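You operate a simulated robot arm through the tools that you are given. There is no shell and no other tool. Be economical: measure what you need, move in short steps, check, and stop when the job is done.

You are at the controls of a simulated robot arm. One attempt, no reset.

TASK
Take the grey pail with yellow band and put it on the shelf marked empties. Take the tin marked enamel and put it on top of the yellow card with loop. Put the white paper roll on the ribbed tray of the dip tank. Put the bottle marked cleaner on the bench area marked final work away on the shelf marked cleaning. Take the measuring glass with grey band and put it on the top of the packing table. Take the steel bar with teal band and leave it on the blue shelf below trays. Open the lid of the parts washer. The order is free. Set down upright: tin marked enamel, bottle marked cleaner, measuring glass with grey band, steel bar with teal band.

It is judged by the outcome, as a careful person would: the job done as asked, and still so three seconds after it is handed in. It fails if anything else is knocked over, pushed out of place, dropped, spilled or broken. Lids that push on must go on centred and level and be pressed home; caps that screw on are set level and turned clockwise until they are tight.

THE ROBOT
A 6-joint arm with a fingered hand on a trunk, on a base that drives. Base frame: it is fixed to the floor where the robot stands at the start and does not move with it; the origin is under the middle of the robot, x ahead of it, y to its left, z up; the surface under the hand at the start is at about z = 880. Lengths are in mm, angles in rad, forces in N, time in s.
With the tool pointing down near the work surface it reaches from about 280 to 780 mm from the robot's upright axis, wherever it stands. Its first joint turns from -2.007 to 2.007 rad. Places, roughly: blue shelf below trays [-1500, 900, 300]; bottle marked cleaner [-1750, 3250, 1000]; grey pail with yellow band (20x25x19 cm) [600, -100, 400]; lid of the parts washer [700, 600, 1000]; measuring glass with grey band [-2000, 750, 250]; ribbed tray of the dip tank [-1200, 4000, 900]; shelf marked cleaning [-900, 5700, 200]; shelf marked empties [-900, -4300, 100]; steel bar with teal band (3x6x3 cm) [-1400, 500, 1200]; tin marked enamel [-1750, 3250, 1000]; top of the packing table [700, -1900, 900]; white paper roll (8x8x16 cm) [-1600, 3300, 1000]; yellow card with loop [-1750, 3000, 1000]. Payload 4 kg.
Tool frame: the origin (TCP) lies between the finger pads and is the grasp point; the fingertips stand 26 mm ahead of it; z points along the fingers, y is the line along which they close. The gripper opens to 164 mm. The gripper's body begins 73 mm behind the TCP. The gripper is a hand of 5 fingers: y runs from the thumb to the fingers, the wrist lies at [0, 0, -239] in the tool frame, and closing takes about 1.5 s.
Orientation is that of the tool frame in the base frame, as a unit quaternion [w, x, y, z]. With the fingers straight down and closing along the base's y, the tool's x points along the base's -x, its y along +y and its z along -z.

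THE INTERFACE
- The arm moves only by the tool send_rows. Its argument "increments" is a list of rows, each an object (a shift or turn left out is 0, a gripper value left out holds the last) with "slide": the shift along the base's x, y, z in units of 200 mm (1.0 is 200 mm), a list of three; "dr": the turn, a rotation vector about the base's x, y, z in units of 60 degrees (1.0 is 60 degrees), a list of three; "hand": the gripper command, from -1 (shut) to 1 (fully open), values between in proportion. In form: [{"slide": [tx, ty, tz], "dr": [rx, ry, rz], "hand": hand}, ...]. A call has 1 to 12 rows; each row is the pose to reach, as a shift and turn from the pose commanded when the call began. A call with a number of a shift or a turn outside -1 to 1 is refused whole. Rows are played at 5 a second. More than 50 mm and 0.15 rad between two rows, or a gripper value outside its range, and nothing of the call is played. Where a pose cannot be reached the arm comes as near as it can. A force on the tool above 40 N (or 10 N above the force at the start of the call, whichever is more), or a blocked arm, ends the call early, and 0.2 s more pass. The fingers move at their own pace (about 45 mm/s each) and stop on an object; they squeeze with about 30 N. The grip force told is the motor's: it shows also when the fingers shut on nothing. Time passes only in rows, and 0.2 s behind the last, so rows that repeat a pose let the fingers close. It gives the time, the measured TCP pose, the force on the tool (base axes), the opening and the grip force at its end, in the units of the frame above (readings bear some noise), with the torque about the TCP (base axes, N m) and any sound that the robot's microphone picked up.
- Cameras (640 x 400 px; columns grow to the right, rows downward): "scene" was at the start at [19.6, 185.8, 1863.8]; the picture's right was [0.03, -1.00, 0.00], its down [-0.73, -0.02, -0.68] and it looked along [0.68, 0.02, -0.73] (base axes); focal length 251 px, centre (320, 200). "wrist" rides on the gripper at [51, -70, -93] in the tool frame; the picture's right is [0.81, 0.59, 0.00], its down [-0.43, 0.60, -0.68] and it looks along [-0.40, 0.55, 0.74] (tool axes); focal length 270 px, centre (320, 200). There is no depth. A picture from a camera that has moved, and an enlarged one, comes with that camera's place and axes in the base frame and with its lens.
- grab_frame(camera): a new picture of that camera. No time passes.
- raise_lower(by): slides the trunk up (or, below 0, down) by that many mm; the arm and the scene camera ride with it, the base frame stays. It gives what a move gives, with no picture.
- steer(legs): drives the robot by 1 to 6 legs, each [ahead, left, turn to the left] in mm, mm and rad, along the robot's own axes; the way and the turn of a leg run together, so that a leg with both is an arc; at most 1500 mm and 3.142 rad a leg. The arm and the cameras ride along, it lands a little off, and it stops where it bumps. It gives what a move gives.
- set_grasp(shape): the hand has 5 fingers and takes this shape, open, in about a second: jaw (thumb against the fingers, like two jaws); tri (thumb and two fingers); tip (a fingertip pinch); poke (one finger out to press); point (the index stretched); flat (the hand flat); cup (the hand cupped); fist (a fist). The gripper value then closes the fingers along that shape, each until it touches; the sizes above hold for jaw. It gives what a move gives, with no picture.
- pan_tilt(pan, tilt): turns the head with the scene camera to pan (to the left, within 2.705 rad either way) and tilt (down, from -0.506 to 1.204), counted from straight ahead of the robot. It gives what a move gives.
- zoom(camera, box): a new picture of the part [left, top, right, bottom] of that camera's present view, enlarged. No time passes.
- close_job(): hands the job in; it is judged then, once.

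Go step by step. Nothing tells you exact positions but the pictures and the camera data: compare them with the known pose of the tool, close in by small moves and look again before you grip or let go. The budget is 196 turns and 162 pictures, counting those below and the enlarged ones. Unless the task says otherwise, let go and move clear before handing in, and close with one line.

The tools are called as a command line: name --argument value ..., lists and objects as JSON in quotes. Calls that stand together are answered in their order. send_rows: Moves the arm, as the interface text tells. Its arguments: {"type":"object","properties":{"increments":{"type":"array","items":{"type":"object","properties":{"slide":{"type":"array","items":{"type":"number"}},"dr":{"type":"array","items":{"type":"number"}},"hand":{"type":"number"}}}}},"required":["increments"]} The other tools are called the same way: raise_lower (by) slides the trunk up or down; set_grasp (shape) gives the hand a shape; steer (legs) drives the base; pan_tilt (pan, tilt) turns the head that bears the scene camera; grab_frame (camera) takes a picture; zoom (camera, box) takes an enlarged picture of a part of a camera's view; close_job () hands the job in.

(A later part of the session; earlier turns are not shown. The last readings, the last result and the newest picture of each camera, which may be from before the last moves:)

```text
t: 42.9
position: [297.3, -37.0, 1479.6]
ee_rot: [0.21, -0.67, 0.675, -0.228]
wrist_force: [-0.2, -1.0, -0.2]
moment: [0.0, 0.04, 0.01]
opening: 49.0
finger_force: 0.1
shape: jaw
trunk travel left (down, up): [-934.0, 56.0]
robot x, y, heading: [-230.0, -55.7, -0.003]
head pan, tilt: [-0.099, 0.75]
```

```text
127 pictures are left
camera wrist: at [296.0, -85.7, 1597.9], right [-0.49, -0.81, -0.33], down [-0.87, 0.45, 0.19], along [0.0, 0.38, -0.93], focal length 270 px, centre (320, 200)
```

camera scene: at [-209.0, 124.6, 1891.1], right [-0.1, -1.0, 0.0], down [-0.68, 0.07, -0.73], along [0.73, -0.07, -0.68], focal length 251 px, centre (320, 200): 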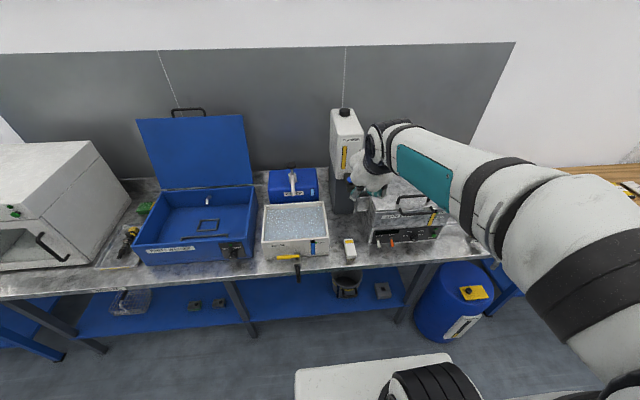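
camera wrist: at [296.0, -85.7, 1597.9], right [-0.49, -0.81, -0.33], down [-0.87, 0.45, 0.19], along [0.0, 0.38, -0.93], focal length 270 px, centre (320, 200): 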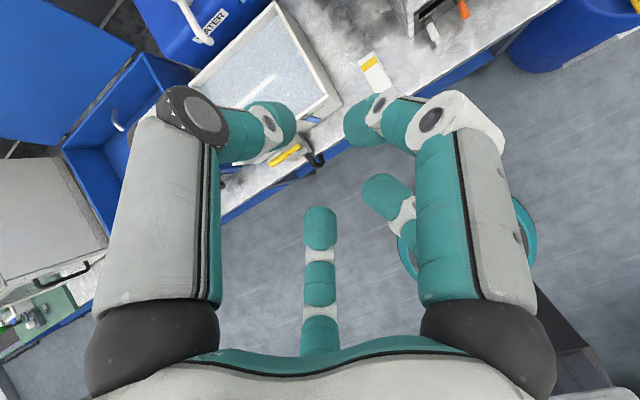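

raise_lower --by -400

raise_lower --by -300

pan_tilt --pan -0.25 --tilt 0.55

grab_frame --camera "scene"

grab_frame --camera "wrist"

```text
t: 46.7
position: [295.5, -36.9, 1079.2]
ee_rot: [0.209, -0.669, 0.675, -0.229]
wrist_force: [-0.2, 0.0, 0.4]
moment: [0.03, 0.0, -0.06]
opening: 49.0
finger_force: 0.1
shape: jaw
trunk travel left (down, up): [-534.0, 456.0]
robot x, y, heading: [-231.1, -52.1, 0.003]
head pan, tilt: [-0.099, 0.75]
```

```text
t: 49.7
position: [299.6, -37.5, 755.9]
ee_rot: [0.192, -0.675, 0.679, -0.213]
wrist_force: [-1.4, 0.1, 0.0]
moment: [0.0, 0.02, 0.02]
opening: 48.9
finger_force: 0.1
shape: jaw
trunk travel left (down, up): [-234.0, 756.0]
robot x, y, heading: [-232.7, -49.0, 0.001]
head pan, tilt: [-0.099, 0.75]
```

```text
t: 50.4
position: [299.5, -36.4, 756.4]
ee_rot: [0.193, -0.674, 0.68, -0.214]
wrist_force: [0.5, 0.1, 0.4]
moment: [0.02, 0.0, -0.01]
opening: 48.9
finger_force: 0.0
shape: jaw
trunk travel left (down, up): [-234.0, 756.0]
robot x, y, heading: [-227.7, -50.3, 0.003]
head pan, tilt: [-0.25, 0.55]
```

```text
126 pictures are left
camera scene: at [-204.5, 110.7, 1207.8], right [-0.24, -0.97, 0.0], down [-0.51, 0.13, -0.85], along [0.83, -0.21, -0.52], focal length 251 px, centre (320, 200)
```

scene: 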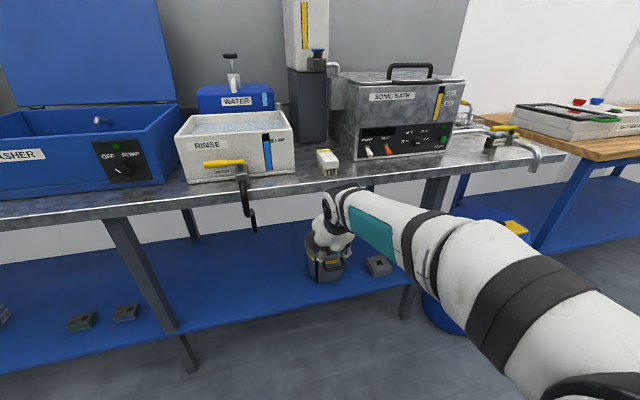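

```text
125 pictures are left
camera wrist: at [305.1, -85.5, 874.4], right [-0.5, -0.81, -0.3], down [-0.86, 0.45, 0.23], along [-0.05, 0.37, -0.93], focal length 270 px, centre (320, 200)
```

wrist: 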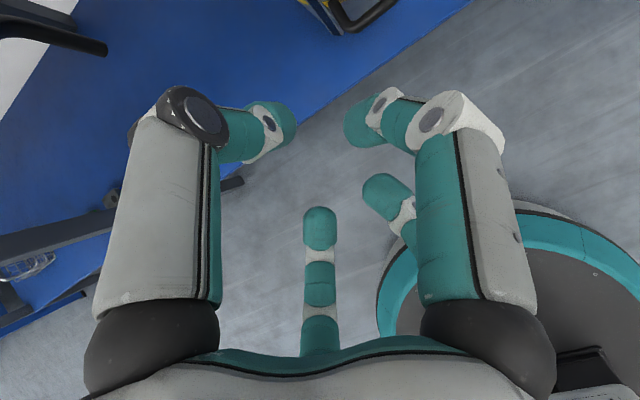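

zoom --camera "scene" --box '[270, 180, 430, 300]'

zoom --camera "wrist" --box '[240, 0, 440, 120]'

```text
3.33 times, centred on (350, 240) of scene
camera zoom: at [-204.5, 110.7, 1207.8], right [-0.24, -0.97, 0.0], down [-0.51, 0.13, -0.85], along [0.83, -0.21, -0.52], focal length 836 px, centre (220, 67)
```

zoom: 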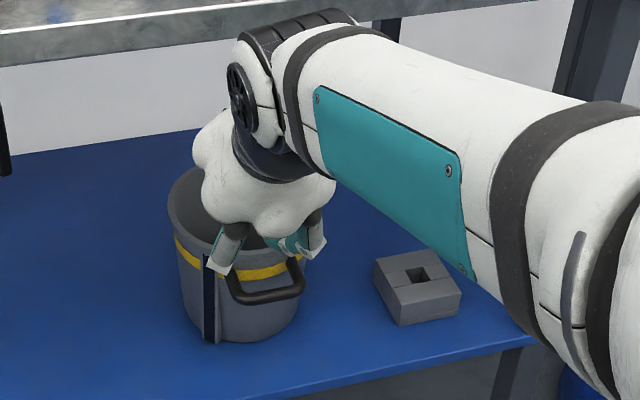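

```text
3.20 times, centred on (340, 60) of wrist
camera zoom: at [305.1, -85.5, 874.4], right [-0.5, -0.81, -0.3], down [-0.86, 0.45, 0.23], along [-0.05, 0.37, -0.93], focal length 865 px, centre (256, 648)
```

zoom: 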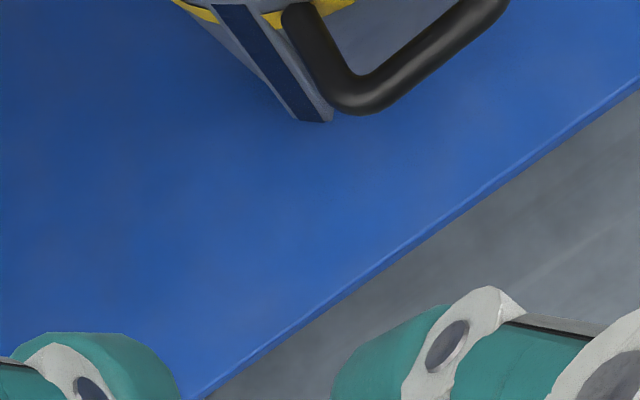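

The pail stands on the lower shelf with a D-handle facing me; my hand hides it. I move the hand left for a clear look.

send_rows --increments '[{"slide": [0, 0.22, 0]}, {"slide": [0, 0.45, 0]}, {"slide": [0, 0.68, 0]}, {"slide": [0, 0.9, 0]}]'

raise_lower --by -120

zoom --camera "scene" --box '[240, 140, 460, 280]'

```text
t: 51.4
position: [294.6, 144.5, 781.0]
ee_rot: [0.211, -0.669, 0.675, -0.228]
wrist_force: [-0.1, -1.5, 0.0]
moment: [-0.01, 0.0, 0.02]
opening: 48.9
finger_force: 0.1
shape: jaw
trunk travel left (down, up): [-234.0, 756.0]
robot x, y, heading: [-232.3, -50.6, 0.002]
head pan, tilt: [-0.25, 0.55]
```

```text
t: 52.9
position: [296.2, 143.2, 659.7]
ee_rot: [0.21, -0.669, 0.675, -0.229]
wrist_force: [-0.3, -0.2, 0.1]
moment: [0.02, 0.0, 0.01]
opening: 49.0
finger_force: 0.1
shape: jaw
trunk travel left (down, up): [-114.0, 876.0]
robot x, y, heading: [-230.9, -50.1, 0.002]
head pan, tilt: [-0.25, 0.55]
```

```text
2.86 times, centred on (350, 210) of scene
camera zoom: at [-204.5, 110.6, 1088.6], right [-0.24, -0.97, 0.0], down [-0.51, 0.13, -0.85], along [0.83, -0.21, -0.52], focal length 717 px, centre (234, 171)
```

zoom: 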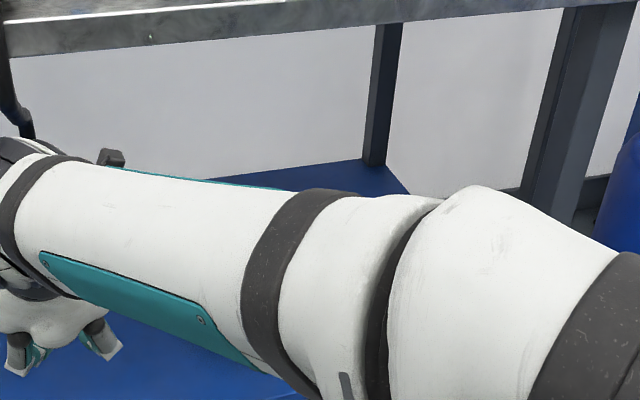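

The arm blocks the head camera; I'll use the wrist camera, flattening the hand to look at the pail.

send_rows --increments '[{"slide": [0.05, -0.22, 0], "dr": [0, -0.12, 0]}, {"slide": [0.1, -0.45, 0], "dr": [0, -0.24, 0]}, {"slide": [0.1, -0.68, 0], "dr": [0, -0.36, 0]}, {"slide": [0.1, -0.9, 0], "dr": [0, -0.5, 0]}]'

grab_frame --camera "wrist"

```text
t: 54.1
position: [334.6, -31.6, 609.1]
ee_rot: [0.355, -0.547, 0.681, -0.334]
wrist_force: [0.5, -0.5, 0.2]
moment: [0.01, 0.0, 0.01]
opening: 48.9
finger_force: 0.0
shape: jaw
out of reach, approached as far as the arm can: row 3, 4
trunk travel left (down, up): [-114.0, 876.0]
robot x, y, heading: [-230.8, -52.4, 0.004]
head pan, tilt: [-0.25, 0.55]
stopped in row 4: the arm was blocked; the commanded pose is now the measured one
```

```text
121 pictures are left
camera wrist: at [282.3, -87.7, 712.1], right [-0.42, -0.69, -0.59], down [-0.81, 0.58, -0.09], along [0.4, 0.44, -0.8], focal length 270 px, centre (320, 200)
```

wrist: 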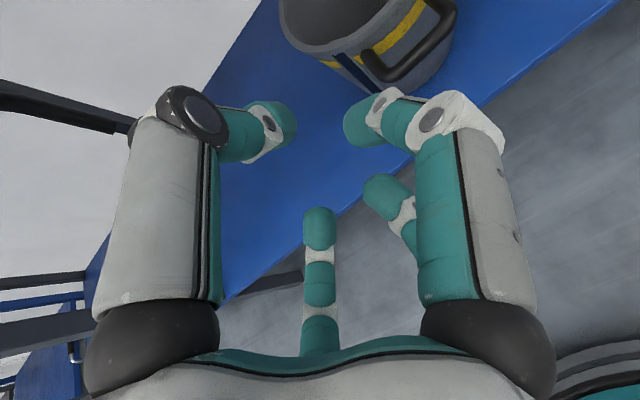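

zoom --camera "wrist" --box '[260, 0, 500, 150]'

grab_frame --camera "scene"

```text
2.67 times, centred on (380, 75) of wrist
camera zoom: at [282.3, -87.7, 712.1], right [-0.42, -0.69, -0.59], down [-0.81, 0.58, -0.09], along [0.4, 0.44, -0.8], focal length 721 px, centre (160, 533)
```

zoom: 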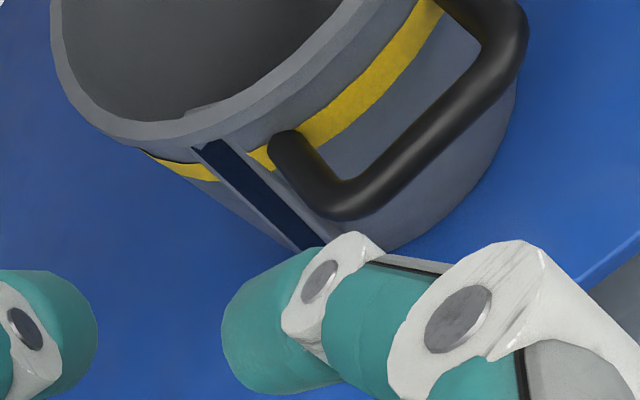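

```text
119 pictures are left
camera scene: at [-201.7, 109.4, 1088.6], right [-0.24, -0.97, 0.0], down [-0.51, 0.13, -0.85], along [0.83, -0.21, -0.53], focal length 251 px, centre (320, 200)
```

scene: 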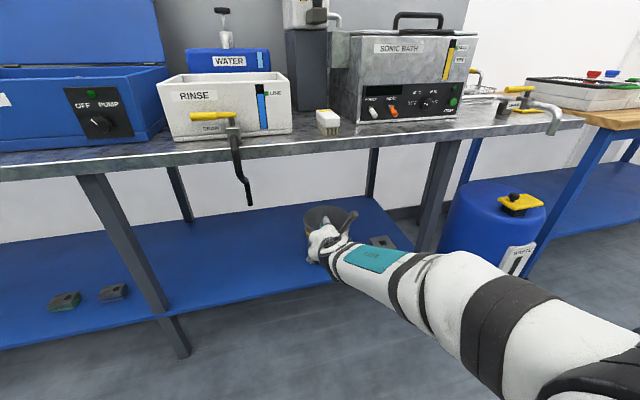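

The pail has a thick rim and a rigid D-handle facing me. I shift the hand to the right so the wrist camera sees the whole pail.

send_rows --increments '[{"slide": [0, -0.15, 0.15]}, {"slide": [0, -0.35, 0.25]}, {"slide": [0, -0.55, 0.35]}, {"slide": [0, -0.75, 0.45]}, {"slide": [0, -0.95, 0.45]}]'

grab_frame --camera "wrist"

```text
t: 55.3
position: [360.0, -131.9, 677.5]
ee_rot: [0.327, -0.537, 0.7, -0.339]
wrist_force: [-0.5, 0.4, -0.2]
moment: [0.02, -0.02, 0.0]
opening: 49.0
finger_force: 0.0
shape: jaw
out of reach, approached as far as the arm can: row 2, 3, 4, 5
trunk travel left (down, up): [-114.0, 876.0]
robot x, y, heading: [-229.0, -49.8, 0.0]
head pan, tilt: [-0.25, 0.55]
```

```text
118 pictures are left
camera wrist: at [308.6, -183.5, 782.3], right [-0.48, -0.67, -0.56], down [-0.78, 0.62, -0.07], along [0.4, 0.4, -0.83], focal length 270 px, centre (320, 200)
```

wrist: 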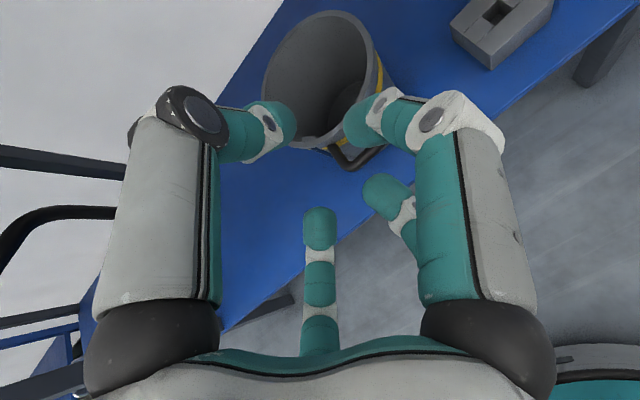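

The pail's rim is at about z≈443, centre (625, −131), handle toward me. I'll grip the front rim with the thumb outside (inside the handle loop) and the fingers inside, hand pointing steeply down; first I reorient the hand in free space.

send_rows --increments '[{"slide": [-0.1, 0.05, 0.1], "dr": [0, 0.14, 0]}, {"slide": [-0.2, 0.1, 0.2], "dr": [0, 0.28, 0]}, {"slide": [-0.3, 0.1, 0.3], "dr": [0, 0.42, 0]}, {"slide": [-0.3, 0.1, 0.4], "dr": [0, 0.56, 0]}, {"slide": [-0.3, 0.1, 0.4], "dr": [0, 0.7, 0]}, {"slide": [-0.3, 0.1, 0.4], "dr": [0, 0.84, 0]}, {"slide": [-0.3, 0.1, 0.4], "dr": [0, 0.93, 0]}]'

send_rows --increments '[{"dr": [0, 0, -0.14]}, {"dr": [0, 0, -0.28]}, {"dr": [0, 0, -0.42]}, {"dr": [0, 0, -0.56]}, {"dr": [0, 0, -0.7]}, {"dr": [0, 0, -0.84]}, {"dr": [0, 0, -0.98]}]'

send_rows --increments '[{"dr": [0, 0, -0.14]}, {"dr": [0, 0, -0.28]}, {"dr": [0, 0, -0.42]}, {"dr": [0, 0, -0.56]}, {"dr": [0, 0, -0.7]}, {"dr": [0, 0, -0.84]}, {"dr": [0, 0, -0.98]}]'

```text
t: 56.9
position: [288.3, -117.2, 709.9]
ee_rot: [-0.017, -0.633, 0.77, -0.077]
wrist_force: [0.4, -0.4, 0.9]
moment: [-0.02, 0.01, 0.0]
opening: 48.9
finger_force: 0.1
shape: jaw
out of reach, approached as far as the arm can: row 1, 2, 6, 7
trunk travel left (down, up): [-114.0, 876.0]
robot x, y, heading: [-228.5, -50.4, 0.001]
head pan, tilt: [-0.25, 0.55]
```

```text
t: 58.5
position: [278.2, -122.0, 647.7]
ee_rot: [-0.043, -0.174, 0.983, -0.047]
wrist_force: [-1.3, 0.5, 0.4]
moment: [0.0, -0.01, 0.02]
opening: 49.1
finger_force: 0.1
shape: jaw
out of reach, approached as far as the arm can: row 1, 2, 3, 4, 5, 6, 7
trunk travel left (down, up): [-114.0, 876.0]
robot x, y, heading: [-230.8, -54.5, 0.001]
head pan, tilt: [-0.25, 0.55]
```

```text
t: 60.1
position: [271.2, -122.9, 616.9]
ee_rot: [-0.064, 0.332, 0.941, -0.011]
wrist_force: [-0.2, 0.7, 0.6]
moment: [0.03, -0.01, 0.01]
opening: 49.3
finger_force: 0.1
shape: jaw
out of reach, approached as far as the arm can: row 1, 2, 3, 4, 5, 6, 7
trunk travel left (down, up): [-114.0, 876.0]
robot x, y, heading: [-229.4, -48.7, -0.002]
head pan, tilt: [-0.25, 0.55]
```

Height is limited with the trunk this low; I raise it a bit and finish the turn.

raise_lower --by 150

send_rows --increments '[{"dr": [0, 0, -0.14]}, {"dr": [0, 0, -0.28]}, {"dr": [0, 0, -0.42]}, {"dr": [0, 0, -0.56]}, {"dr": [0, 0, -0.7]}, {"dr": [0, 0, -0.84]}]'

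grab_frame --camera "wrist"

grab_frame --camera "scene"

```text
t: 61.9
position: [271.5, -121.7, 767.5]
ee_rot: [-0.064, 0.331, 0.942, -0.011]
wrist_force: [1.2, -0.5, -0.2]
moment: [0.01, 0.02, 0.0]
opening: 49.0
finger_force: 0.0
shape: jaw
trunk travel left (down, up): [-264.0, 726.0]
robot x, y, heading: [-230.3, -48.3, 0.001]
head pan, tilt: [-0.25, 0.55]
```

```text
t: 63.3
position: [270.2, -123.2, 765.6]
ee_rot: [-0.064, 0.7, 0.711, 0.017]
wrist_force: [0.5, 0.0, -0.7]
moment: [0.0, 0.01, -0.01]
opening: 49.0
finger_force: 0.1
shape: jaw
trunk travel left (down, up): [-264.0, 726.0]
robot x, y, heading: [-233.1, -48.6, 0.003]
head pan, tilt: [-0.25, 0.55]
```

```text
117 pictures are left
camera wrist: at [206.1, -84.0, 870.0], right [0.58, 0.81, 0.05], down [0.64, -0.5, 0.58], along [0.5, -0.3, -0.81], focal length 270 px, centre (320, 200)
```

wrist: 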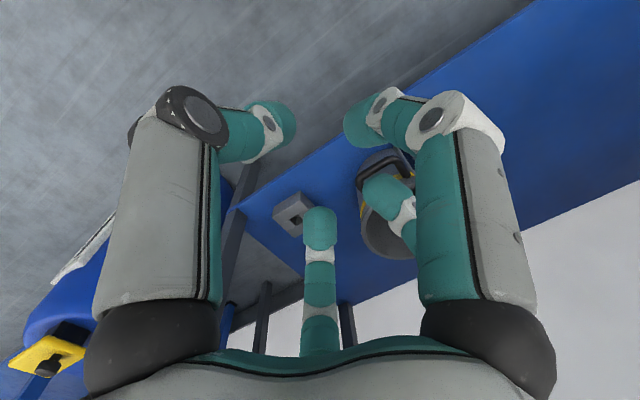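

```text
116 pictures are left
camera scene: at [-204.4, 110.7, 1238.6], right [-0.24, -0.97, 0.0], down [-0.51, 0.13, -0.85], along [0.83, -0.21, -0.52], focal length 251 px, centre (320, 200)
```

scene: 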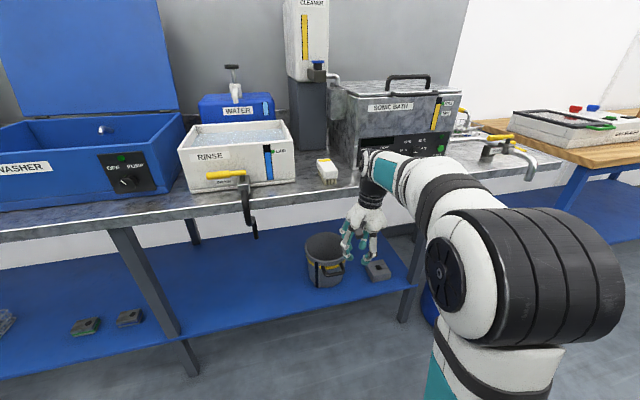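

zoom --camera "scene" --box '[270, 210, 430, 310]'

zoom --camera "wrist" --box '[300, 110, 460, 290]'

```text
4.00 times, centred on (350, 260) of scene
camera zoom: at [-204.4, 110.7, 1238.6], right [-0.24, -0.97, 0.0], down [-0.51, 0.13, -0.85], along [0.83, -0.21, -0.52], focal length 1004 px, centre (200, -40)
```

zoom: 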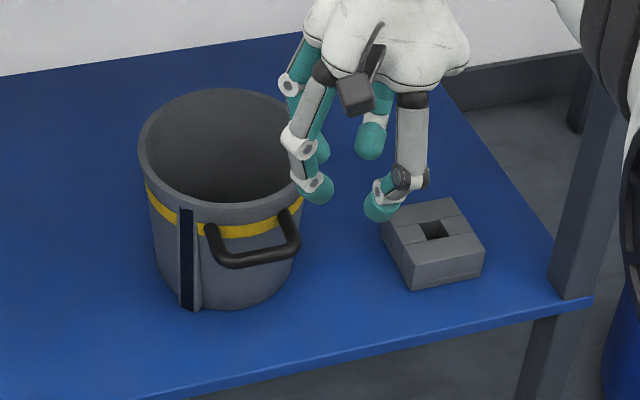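

```text
2.22 times, centred on (380, 200) of wrist
camera zoom: at [206.1, -84.0, 870.0], right [0.58, 0.81, 0.05], down [0.64, -0.5, 0.58], along [0.5, -0.3, -0.81], focal length 601 px, centre (187, 200)
```

zoom: 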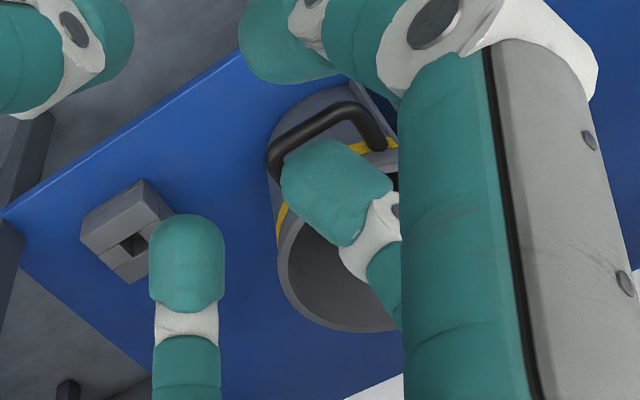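

I tilt the hand to about 70° down and bring it to a standoff in front of and above the pail's rim.

send_rows --increments '[{"slide": [0.1, 0, -0.15], "dr": [-0.02, -0.08, 0]}, {"slide": [0.2, 0, -0.3], "dr": [-0.04, -0.16, 0]}, {"slide": [0.3, -0.01, -0.45], "dr": [-0.06, -0.24, 0]}, {"slide": [0.42, -0.02, -0.6], "dr": [-0.08, -0.32, 0]}, {"slide": [0.55, -0.03, -0.73], "dr": [-0.11, -0.4, 0]}, {"slide": [0.65, -0.035, -0.8], "dr": [-0.11, -0.4, 0], "hand": -0.1}, {"slide": [0.65, -0.035, -0.8], "dr": [-0.11, -0.4, 0]}]'

grab_frame --camera "wrist"

grab_frame --camera "scene"

```text
t: 64.9
position: [401.4, -129.1, 606.2]
ee_rot: [0.127, 0.684, 0.708, 0.12]
wrist_force: [-0.2, 0.3, 0.0]
moment: [-0.01, -0.02, 0.01]
opening: 73.2
finger_force: 0.1
shape: jaw
trunk travel left (down, up): [-264.0, 726.0]
robot x, y, heading: [-230.5, -49.0, 0.003]
head pan, tilt: [-0.25, 0.55]
```

```text
113 pictures are left
camera wrist: at [301.2, -81.6, 670.3], right [0.52, 0.83, 0.19], down [0.34, -0.41, 0.85], along [0.78, -0.38, -0.5], focal length 270 px, centre (320, 200)
```

wrist: 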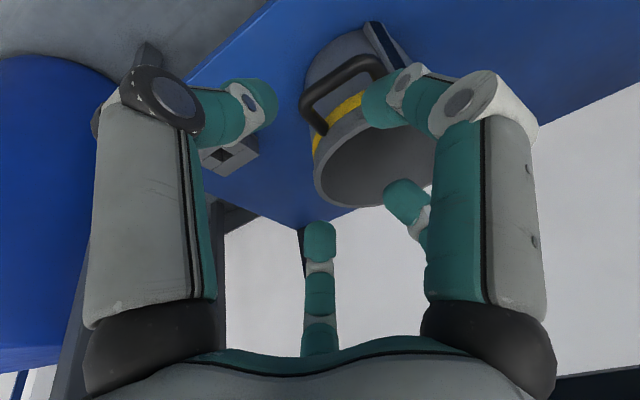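

```text
112 pictures are left
camera scene: at [-204.3, 110.6, 1238.6], right [-0.24, -0.97, 0.0], down [-0.51, 0.13, -0.85], along [0.83, -0.21, -0.52], focal length 251 px, centre (320, 200)
```

scene: 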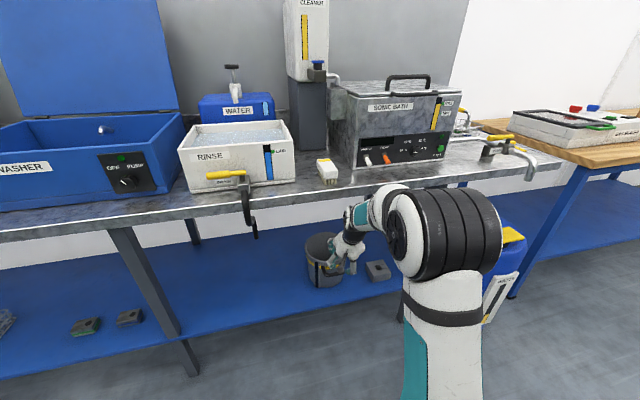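

Combining views, the rim is at z≈450, front wall at x≈550, y≈−131. I move to just above the front rim and check alignment.

send_rows --increments '[{"slide": [0.15, 0, -0.1], "hand": -0.27}, {"slide": [0.3, 0, -0.2]}, {"slide": [0.45, 0, -0.3]}, {"slide": [0.6, 0, -0.4]}]'

grab_frame --camera "wrist"

zoom --camera "scene" --box '[270, 190, 430, 310]'

```text
t: 65.9
position: [520.7, -129.5, 526.2]
ee_rot: [0.127, 0.683, 0.709, 0.121]
wrist_force: [-0.3, -0.5, 0.1]
moment: [-0.01, -0.01, 0.02]
opening: 60.2
finger_force: 0.0
shape: jaw
trunk travel left (down, up): [-264.0, 726.0]
robot x, y, heading: [-230.3, -48.9, -0.002]
head pan, tilt: [-0.25, 0.55]
```

```text
111 pictures are left
camera wrist: at [420.8, -81.5, 590.6], right [0.52, 0.83, 0.19], down [0.34, -0.41, 0.85], along [0.78, -0.38, -0.5], focal length 270 px, centre (320, 200)
```

wrist: 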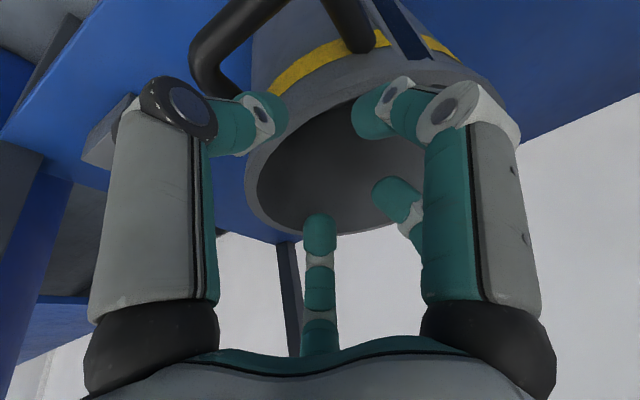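

```text
3.33 times, centred on (350, 250) of scene
camera zoom: at [-204.7, 110.6, 1238.6], right [-0.24, -0.97, 0.0], down [-0.51, 0.13, -0.85], along [0.83, -0.21, -0.52], focal length 836 px, centre (220, 33)
```

zoom: 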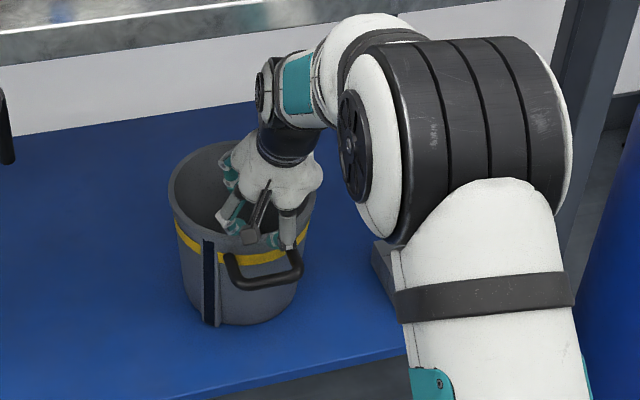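

Alignment is good (shift −7 mm in x). Lowering so the wall goes between thumb and fingers.

send_rows --increments '[{"slide": [0.02, -0.01, -0.14]}, {"slide": [0.07, -0.01, -0.28]}, {"slide": [0.12, -0.01, -0.42]}]'

grab_frame --camera "wrist"

zoom --camera "scene" --box '[270, 190, 430, 310]'

```text
t: 66.6
position: [541.3, -133.6, 472.6]
ee_rot: [0.133, 0.682, 0.708, 0.125]
wrist_force: [-0.9, 0.3, 15.9]
moment: [0.02, 0.17, -0.03]
opening: 57.2
finger_force: 0.1
shape: jaw
trunk travel left (down, up): [-264.0, 726.0]
robot x, y, heading: [-229.8, -49.4, 0.001]
head pan, tilt: [-0.25, 0.55]
stopped in row 3: the force on the tool passed its limit at 48 N (the readings are from after the stop); the commanded pose is now the measured one
```

```text
109 pictures are left
camera wrist: at [440.2, -85.4, 534.6], right [0.52, 0.83, 0.2], down [0.32, -0.41, 0.85], along [0.79, -0.38, -0.48], focal length 270 px, centre (320, 200)
```

wrist: 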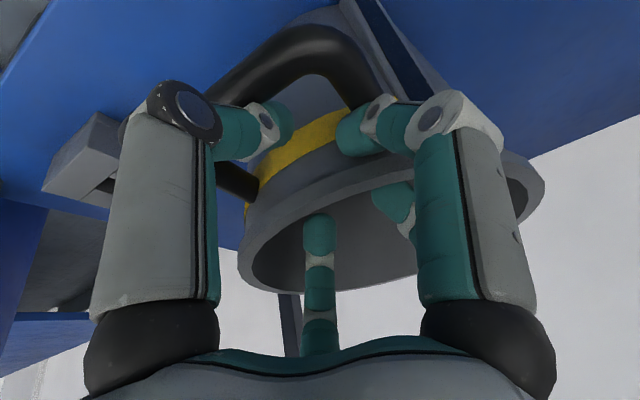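

```text
3.33 times, centred on (350, 250) of scene
camera zoom: at [-205.9, 110.9, 1238.6], right [-0.24, -0.97, 0.0], down [-0.51, 0.13, -0.85], along [0.83, -0.21, -0.52], focal length 836 px, centre (220, 33)
```

zoom: 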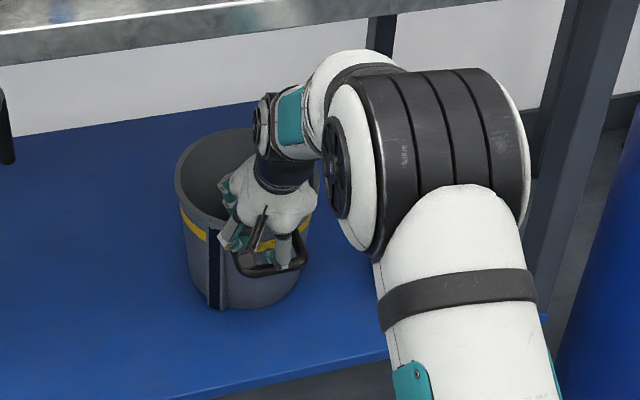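

The fingers came down outside the wall, so the rim is farther than I assumed (front wall near x≈570). I lift, shift forward and look again.

send_rows --increments '[{"slide": [0.0, 0, 0.2]}, {"slide": [0.0, 0, 0.35]}, {"slide": [0.15, 0, 0.35]}]'

grab_frame --camera "wrist"

zoom --camera "scene" --box '[270, 190, 430, 310]'

```text
t: 67.4
position: [560.5, -133.5, 531.3]
ee_rot: [0.126, 0.685, 0.708, 0.12]
wrist_force: [0.1, -0.7, -0.3]
moment: [0.02, 0.01, -0.02]
opening: 59.4
finger_force: 0.0
shape: jaw
trunk travel left (down, up): [-264.0, 726.0]
robot x, y, heading: [-231.9, -48.7, 0.005]
head pan, tilt: [-0.25, 0.55]
```

```text
107 pictures are left
camera wrist: at [461.4, -85.5, 595.8], right [0.53, 0.83, 0.19], down [0.34, -0.41, 0.85], along [0.78, -0.38, -0.5], focal length 270 px, centre (320, 200)
```

wrist: 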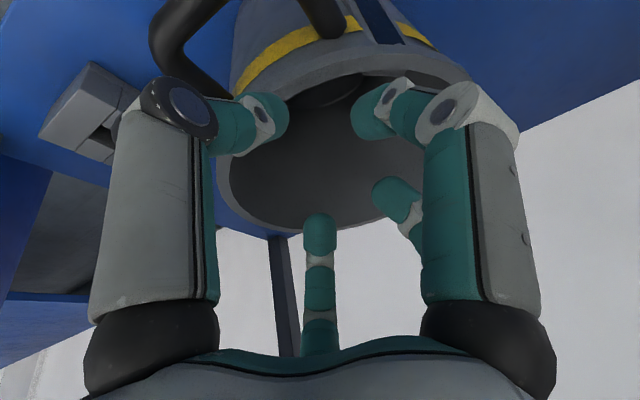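

```text
3.33 times, centred on (350, 250) of scene
camera zoom: at [-209.8, 110.5, 1237.3], right [-0.25, -0.97, 0.0], down [-0.5, 0.13, -0.85], along [0.83, -0.21, -0.52], focal length 836 px, centre (220, 33)
```

zoom: 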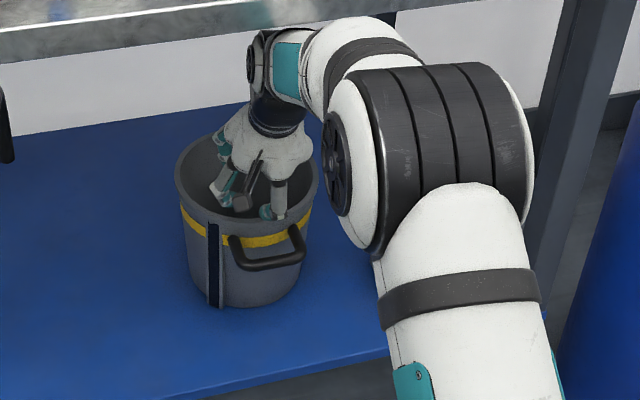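

The pail slid back ~25 mm, still upright. Wall is now centred in the opening; lowering.

send_rows --increments '[{"slide": [0.03, 0, -0.15]}, {"slide": [0.06, 0, -0.3]}, {"slide": [0.085, 0, -0.455]}]'

grab_frame --camera "wrist"

```text
t: 68.2
position: [588.3, -134.0, 448.3]
ee_rot: [0.131, 0.683, 0.708, 0.124]
wrist_force: [1.3, 0.5, -0.1]
moment: [0.0, 0.02, -0.05]
opening: 59.6
finger_force: 0.1
shape: jaw
trunk travel left (down, up): [-264.0, 726.0]
robot x, y, heading: [-233.3, -49.0, 0.004]
head pan, tilt: [-0.25, 0.55]
```

```text
105 pictures are left
camera wrist: at [487.4, -85.0, 510.0], right [0.52, 0.83, 0.2], down [0.33, -0.41, 0.85], along [0.79, -0.38, -0.49], focal length 270 px, centre (320, 200)
```

wrist: 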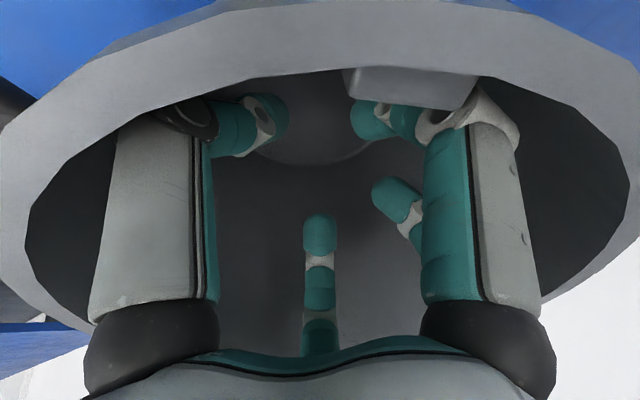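

zoom --camera "scene" --box '[270, 190, 430, 310]'

```text
3.33 times, centred on (350, 250) of scene
camera zoom: at [-204.1, 110.7, 1238.7], right [-0.24, -0.97, 0.0], down [-0.51, 0.13, -0.85], along [0.83, -0.21, -0.52], focal length 836 px, centre (220, 33)
```

zoom: 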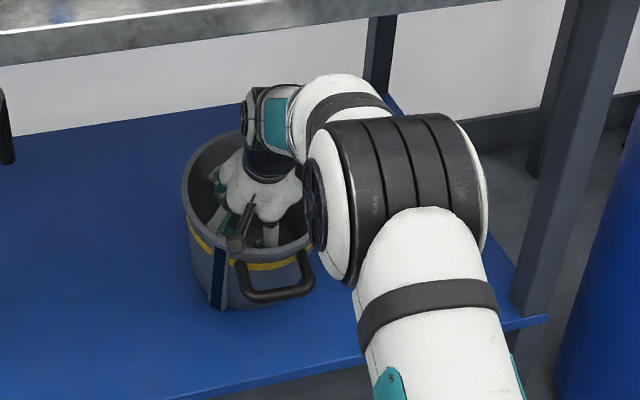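

The whole hand went inside the pail, so the wall is nearer than thought. I lift straight out and look again.

send_rows --increments '[{"slide": [-0.06, 0, 0.16]}, {"slide": [-0.12, 0, 0.32]}, {"slide": [-0.18, 0, 0.48]}, {"slide": [-0.24, 0, 0.6]}]'

grab_frame --camera "wrist"

zoom --camera "scene" --box '[270, 190, 430, 310]'

```text
t: 69.4
position: [525.8, -131.6, 541.8]
ee_rot: [0.112, 0.686, 0.71, 0.11]
wrist_force: [-1.0, 0.9, 0.1]
moment: [-0.01, 0.02, 0.01]
opening: 60.0
finger_force: 0.0
shape: jaw
trunk travel left (down, up): [-264.0, 726.0]
robot x, y, heading: [-230.1, -49.7, 0.004]
head pan, tilt: [-0.25, 0.55]
stopped in row 4: the arm was blocked; the commanded pose is now the measured one
```

```text
103 pictures are left
camera wrist: at [427.5, -83.8, 609.2], right [0.53, 0.83, 0.18], down [0.37, -0.41, 0.83], along [0.76, -0.38, -0.53], focal length 270 px, centre (320, 200)
```

wrist: 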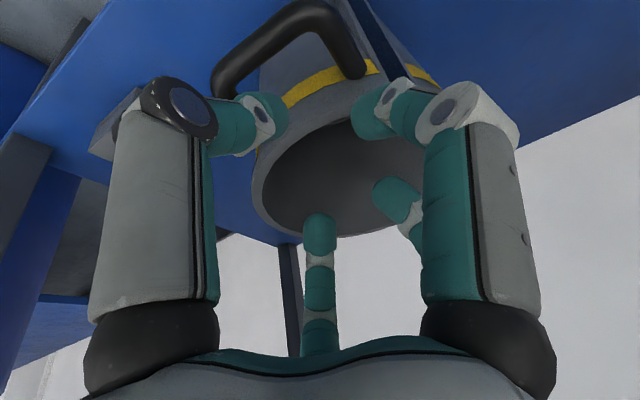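

```text
3.33 times, centred on (350, 250) of scene
camera zoom: at [-204.5, 110.6, 1239.7], right [-0.25, -0.97, 0.0], down [-0.51, 0.13, -0.85], along [0.83, -0.21, -0.52], focal length 836 px, centre (220, 33)
```

zoom: 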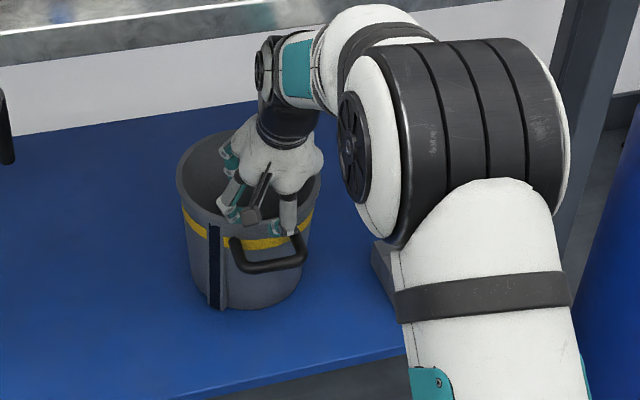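

Now above the rim again (bench underside limits height). I descend in smaller steps, checking that the thumb stays outside.

send_rows --increments '[{"slide": [0.06, 0, -0.13]}, {"slide": [0.125, 0, -0.26]}]'

grab_frame --camera "wrist"

```text
t: 70.0
position: [555.8, -132.5, 501.6]
ee_rot: [0.121, 0.684, 0.71, 0.116]
wrist_force: [-8.4, -5.7, 25.0]
moment: [-0.84, 0.2, -0.23]
opening: 60.5
finger_force: 0.0
shape: jaw
trunk travel left (down, up): [-264.0, 726.0]
robot x, y, heading: [-230.2, -50.4, 0.003]
head pan, tilt: [-0.25, 0.55]
```

```text
101 pictures are left
camera wrist: at [457.0, -85.3, 567.3], right [0.53, 0.83, 0.18], down [0.35, -0.41, 0.84], along [0.77, -0.38, -0.51], focal length 270 px, centre (320, 200)
```

wrist: 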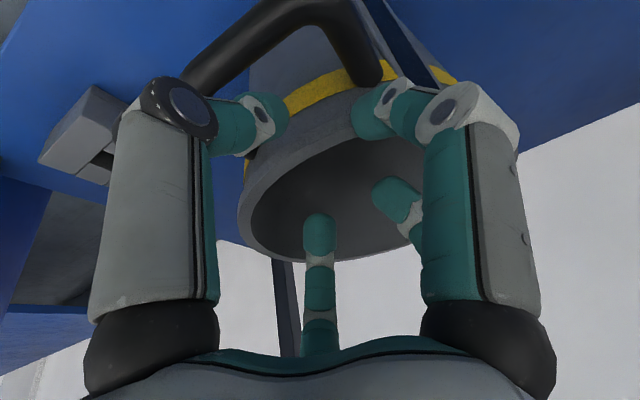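

The thumb touched the rim: rim is at z≈470, wall x≈545. I lift, shift back 22 mm and go down with the thumb outside.

send_rows --increments '[{"slide": [0, 0, 0.1]}, {"slide": [-0.12, 0, 0.1]}]'

send_rows --increments '[{"slide": [0.04, 0, -0.13]}, {"slide": [0.08, 0, -0.26]}]'

grab_frame --camera "wrist"

```text
t: 70.6
position: [529.4, -130.1, 514.3]
ee_rot: [0.115, 0.686, 0.71, 0.113]
wrist_force: [-0.8, -0.3, -0.8]
moment: [0.0, 0.05, -0.04]
opening: 59.7
finger_force: 0.1
shape: jaw
trunk travel left (down, up): [-264.0, 726.0]
robot x, y, heading: [-233.2, -48.5, -0.001]
head pan, tilt: [-0.25, 0.55]
```

```text
t: 71.2
position: [548.0, -132.6, 471.0]
ee_rot: [0.122, 0.685, 0.709, 0.117]
wrist_force: [-3.9, -1.9, 33.3]
moment: [-0.43, 0.48, -0.16]
opening: 57.6
finger_force: 0.0
shape: jaw
trunk travel left (down, up): [-264.0, 726.0]
robot x, y, heading: [-229.9, -52.5, 0.003]
head pan, tilt: [-0.25, 0.55]
```

```text
100 pictures are left
camera wrist: at [448.8, -84.7, 536.7], right [0.53, 0.83, 0.19], down [0.35, -0.41, 0.84], along [0.77, -0.38, -0.51], focal length 270 px, centre (320, 200)
```

wrist: 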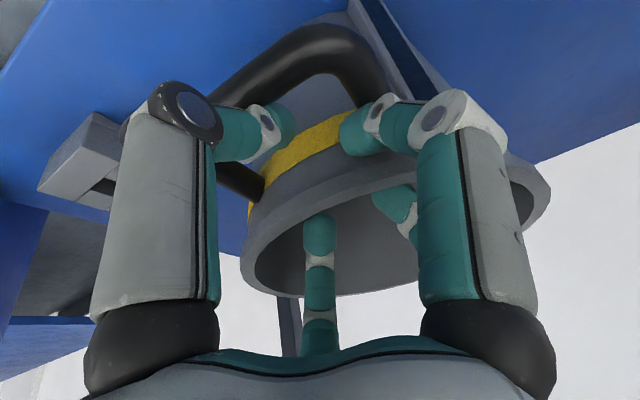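

Reading the finger layout more carefully, thumb and index are outside the wall and the other fingers inside: the wall is straddled and the index just touches the handle foot. I raise a few mm and close.

send_rows --increments '[{"slide": [0, -0.02, 0.035]}, {"slide": [0, -0.02, 0.035], "hand": -1}, {"slide": [0, -0.02, 0.035], "hand": -1}, {"slide": [0, -0.02, 0.035], "hand": -1}, {"slide": [0, -0.02, 0.035], "hand": -1}, {"slide": [0, -0.02, 0.035], "hand": -1}]'

grab_frame --camera "wrist"

```text
t: 72.6
position: [544.6, -135.1, 469.4]
ee_rot: [0.115, 0.685, 0.71, 0.112]
wrist_force: [-0.3, 0.9, 4.6]
moment: [-0.02, 0.1, 0.01]
opening: 27.4
finger_force: 30.0
shape: jaw
trunk travel left (down, up): [-264.0, 726.0]
robot x, y, heading: [-232.3, -50.5, -0.002]
head pan, tilt: [-0.25, 0.55]
```

```text
99 pictures are left
camera wrist: at [446.5, -87.9, 535.4], right [0.53, 0.83, 0.18], down [0.36, -0.41, 0.84], along [0.77, -0.38, -0.52], focal length 270 px, centre (320, 200)
```

wrist: 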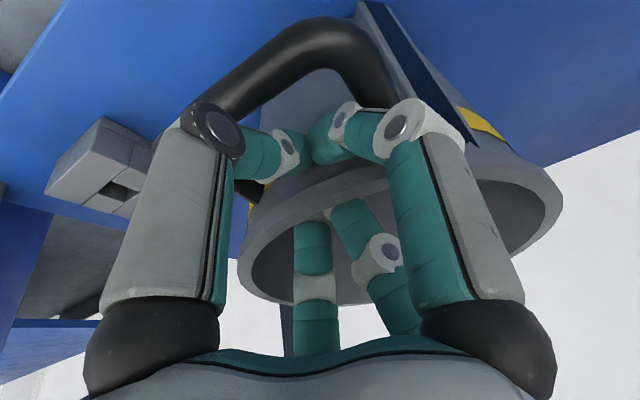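

A solid rim grip: thumb and index outside, others inside. Lifting a little to test.

send_rows --increments '[{"slide": [0, 0, 0.06]}, {"slide": [0, 0, 0.13]}, {"slide": [0, 0, 0.2]}]'

grab_frame --camera "wrist"

zoom --camera "scene" --box '[270, 190, 430, 310]'

```text
t: 73.4
position: [545.6, -134.4, 510.2]
ee_rot: [0.116, 0.685, 0.71, 0.112]
wrist_force: [-0.1, 1.0, -4.8]
moment: [-0.01, 0.34, 0.02]
opening: 27.2
finger_force: 30.2
shape: jaw
trunk travel left (down, up): [-264.0, 726.0]
robot x, y, heading: [-229.6, -52.0, 0.006]
head pan, tilt: [-0.25, 0.55]
```

```text
98 pictures are left
camera wrist: at [447.4, -88.0, 576.4], right [0.53, 0.83, 0.18], down [0.36, -0.41, 0.84], along [0.77, -0.38, -0.52], focal length 270 px, centre (320, 200)
```

wrist: 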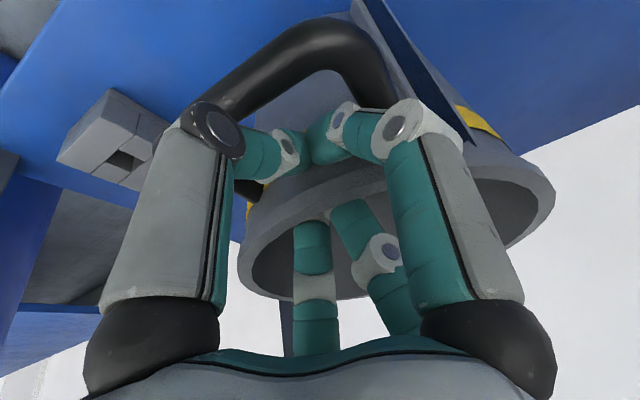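

```text
3.33 times, centred on (350, 250) of scene
camera zoom: at [-204.1, 110.7, 1238.5], right [-0.24, -0.97, 0.0], down [-0.51, 0.13, -0.85], along [0.83, -0.21, -0.52], focal length 836 px, centre (220, 33)
```

zoom: 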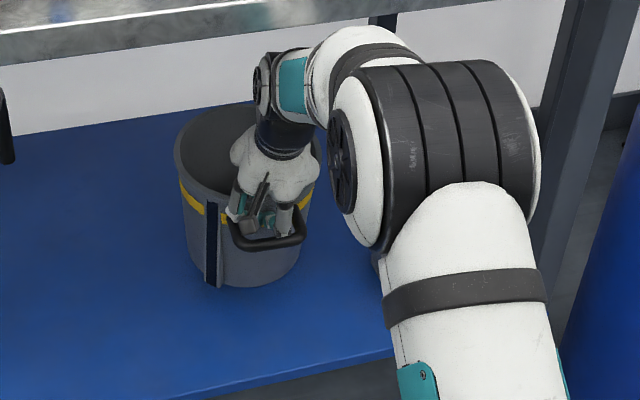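

The pail lifts level (~0.5 kg). I draw it straight out from under the bench.

send_rows --increments '[{"slide": [-0.2, 0, 0]}, {"slide": [-0.4, 0, 0]}, {"slide": [-0.6, 0, 0]}, {"slide": [-0.8, 0, 0]}, {"slide": [-0.98, 0, 0]}]'

steer --legs '[[-120, 0, 0]]'

send_rows --increments '[{"slide": [-0.15, 0, 0]}, {"slide": [-0.3, 0, 0]}, {"slide": [-0.4, 0, 0]}]'

pan_tilt --pan -1.57 --tilt 0.4

grab_frame --camera "scene"

```text
t: 74.6
position: [351.4, -135.7, 509.3]
ee_rot: [0.117, 0.685, 0.71, 0.113]
wrist_force: [-0.3, 0.5, -2.4]
moment: [-0.01, 0.2, -0.02]
opening: 26.5
finger_force: 29.9
shape: jaw
trunk travel left (down, up): [-264.0, 726.0]
robot x, y, heading: [-233.9, -49.0, 0.001]
head pan, tilt: [-0.25, 0.55]
```

```text
t: 75.8
position: [229.8, -134.5, 509.0]
ee_rot: [0.117, 0.685, 0.71, 0.114]
wrist_force: [-0.9, 0.6, -3.8]
moment: [0.0, 0.3, -0.02]
opening: 26.9
finger_force: 30.0
shape: jaw
trunk travel left (down, up): [-264.0, 726.0]
robot x, y, heading: [-351.8, -54.1, 0.006]
head pan, tilt: [-0.25, 0.55]
```

```text
t: 76.6
position: [149.3, -135.8, 509.5]
ee_rot: [0.116, 0.685, 0.71, 0.113]
wrist_force: [0.6, -0.1, -3.8]
moment: [0.01, 0.23, 0.02]
opening: 26.6
finger_force: 30.2
shape: jaw
trunk travel left (down, up): [-264.0, 726.0]
robot x, y, heading: [-352.3, -53.8, 0.001]
head pan, tilt: [-0.25, 0.55]
```

```text
t: 78.1
position: [149.6, -135.9, 508.9]
ee_rot: [0.116, 0.685, 0.71, 0.113]
wrist_force: [0.5, 0.7, -3.3]
moment: [-0.02, 0.25, -0.02]
opening: 27.2
finger_force: 30.2
shape: jaw
trunk travel left (down, up): [-264.0, 726.0]
robot x, y, heading: [-353.1, -51.2, 0.002]
head pan, tilt: [-1.571, 0.4]
```

```text
96 pictures are left
camera scene: at [-411.9, 39.7, 1252.3], right [-1.0, 0.0, 0.0], down [0.0, 0.39, -0.92], along [0.0, -0.92, -0.39], focal length 251 px, centre (320, 200)
```

scene: 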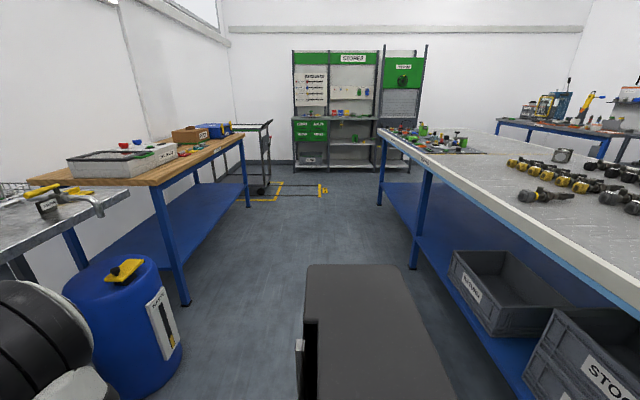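

The aisle is clear down to the STORES unit at y≈−4500. I'll raise the pail and swing the arm to the robot's right so that I can strafe down the aisle with the pail leading.

raise_lower --by 200

send_rows --increments '[{"slide": [-0.047, -0.233, 0], "dr": [0, 0, -0.089]}, {"slide": [-0.118, -0.46, 0], "dr": [0, 0, -0.178]}, {"slide": [-0.209, -0.678, 0], "dr": [0, 0, -0.266]}, {"slide": [-0.32, -0.888, 0], "dr": [0, 0, -0.355]}]'

send_rows --increments '[{"slide": [-0.13, -0.2, 0], "dr": [0, 0, -0.089]}, {"slide": [-0.27, -0.385, 0], "dr": [0, 0, -0.178]}, {"slide": [-0.425, -0.553, 0], "dr": [0, 0, -0.266]}, {"slide": [-0.595, -0.7, 0], "dr": [0, 0, -0.355]}]'

send_rows --increments '[{"slide": [-0.19, -0.135, 0], "dr": [0, 0, -0.089]}, {"slide": [-0.39, -0.25, 0], "dr": [0, 0, -0.178]}, {"slide": [-0.6, -0.34, 0], "dr": [0, 0, -0.266]}, {"slide": [-0.82, -0.415, 0], "dr": [0, 0, -0.355]}]'

grab_frame --camera "scene"

```text
t: 80.3
position: [148.9, -135.5, 709.5]
ee_rot: [0.116, 0.685, 0.711, 0.113]
wrist_force: [0.6, 0.0, -3.0]
moment: [-0.04, 0.28, -0.03]
opening: 26.8
finger_force: 29.7
shape: jaw
trunk travel left (down, up): [-464.0, 526.0]
robot x, y, heading: [-354.3, -54.7, 0.002]
head pan, tilt: [-1.571, 0.4]
```

```text
t: 81.3
position: [85.2, -313.5, 708.6]
ee_rot: [0.136, 0.805, 0.571, 0.09]
wrist_force: [-0.4, 1.4, -3.0]
moment: [0.09, 0.26, 0.11]
opening: 26.6
finger_force: 30.0
shape: jaw
trunk travel left (down, up): [-464.0, 526.0]
robot x, y, heading: [-349.1, -48.8, 0.002]
head pan, tilt: [-1.571, 0.4]
```

```text
t: 82.3
position: [-33.7, -453.0, 708.8]
ee_rot: [0.15, 0.897, 0.412, 0.063]
wrist_force: [0.0, 0.4, -3.1]
moment: [0.24, 0.19, 0.09]
opening: 26.4
finger_force: 29.7
shape: jaw
trunk travel left (down, up): [-464.0, 526.0]
robot x, y, heading: [-349.1, -51.9, 0.006]
head pan, tilt: [-1.571, 0.4]
```

```text
t: 83.3
position: [-196.9, -536.0, 708.5]
ee_rot: [0.157, 0.957, 0.241, 0.034]
wrist_force: [0.5, 0.6, -3.5]
moment: [0.29, 0.08, 0.08]
opening: 26.7
finger_force: 30.4
shape: jaw
trunk travel left (down, up): [-464.0, 526.0]
robot x, y, heading: [-352.0, -49.1, 0.004]
head pan, tilt: [-1.571, 0.4]
```

```text
95 pictures are left
camera scene: at [-412.3, 39.3, 1452.3], right [-1.0, 0.0, 0.0], down [0.0, 0.39, -0.92], along [0.0, -0.92, -0.39], focal length 251 px, centre (320, 200)
```

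scene: 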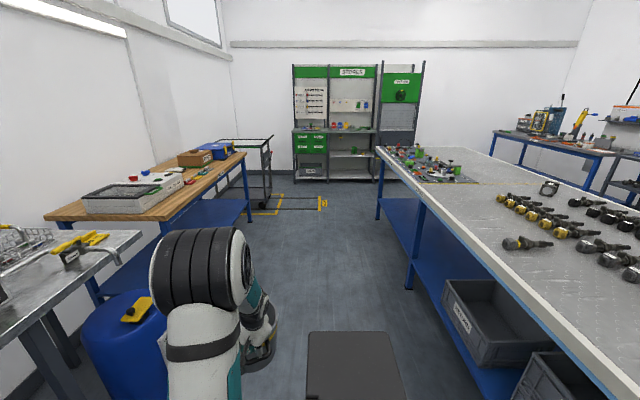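

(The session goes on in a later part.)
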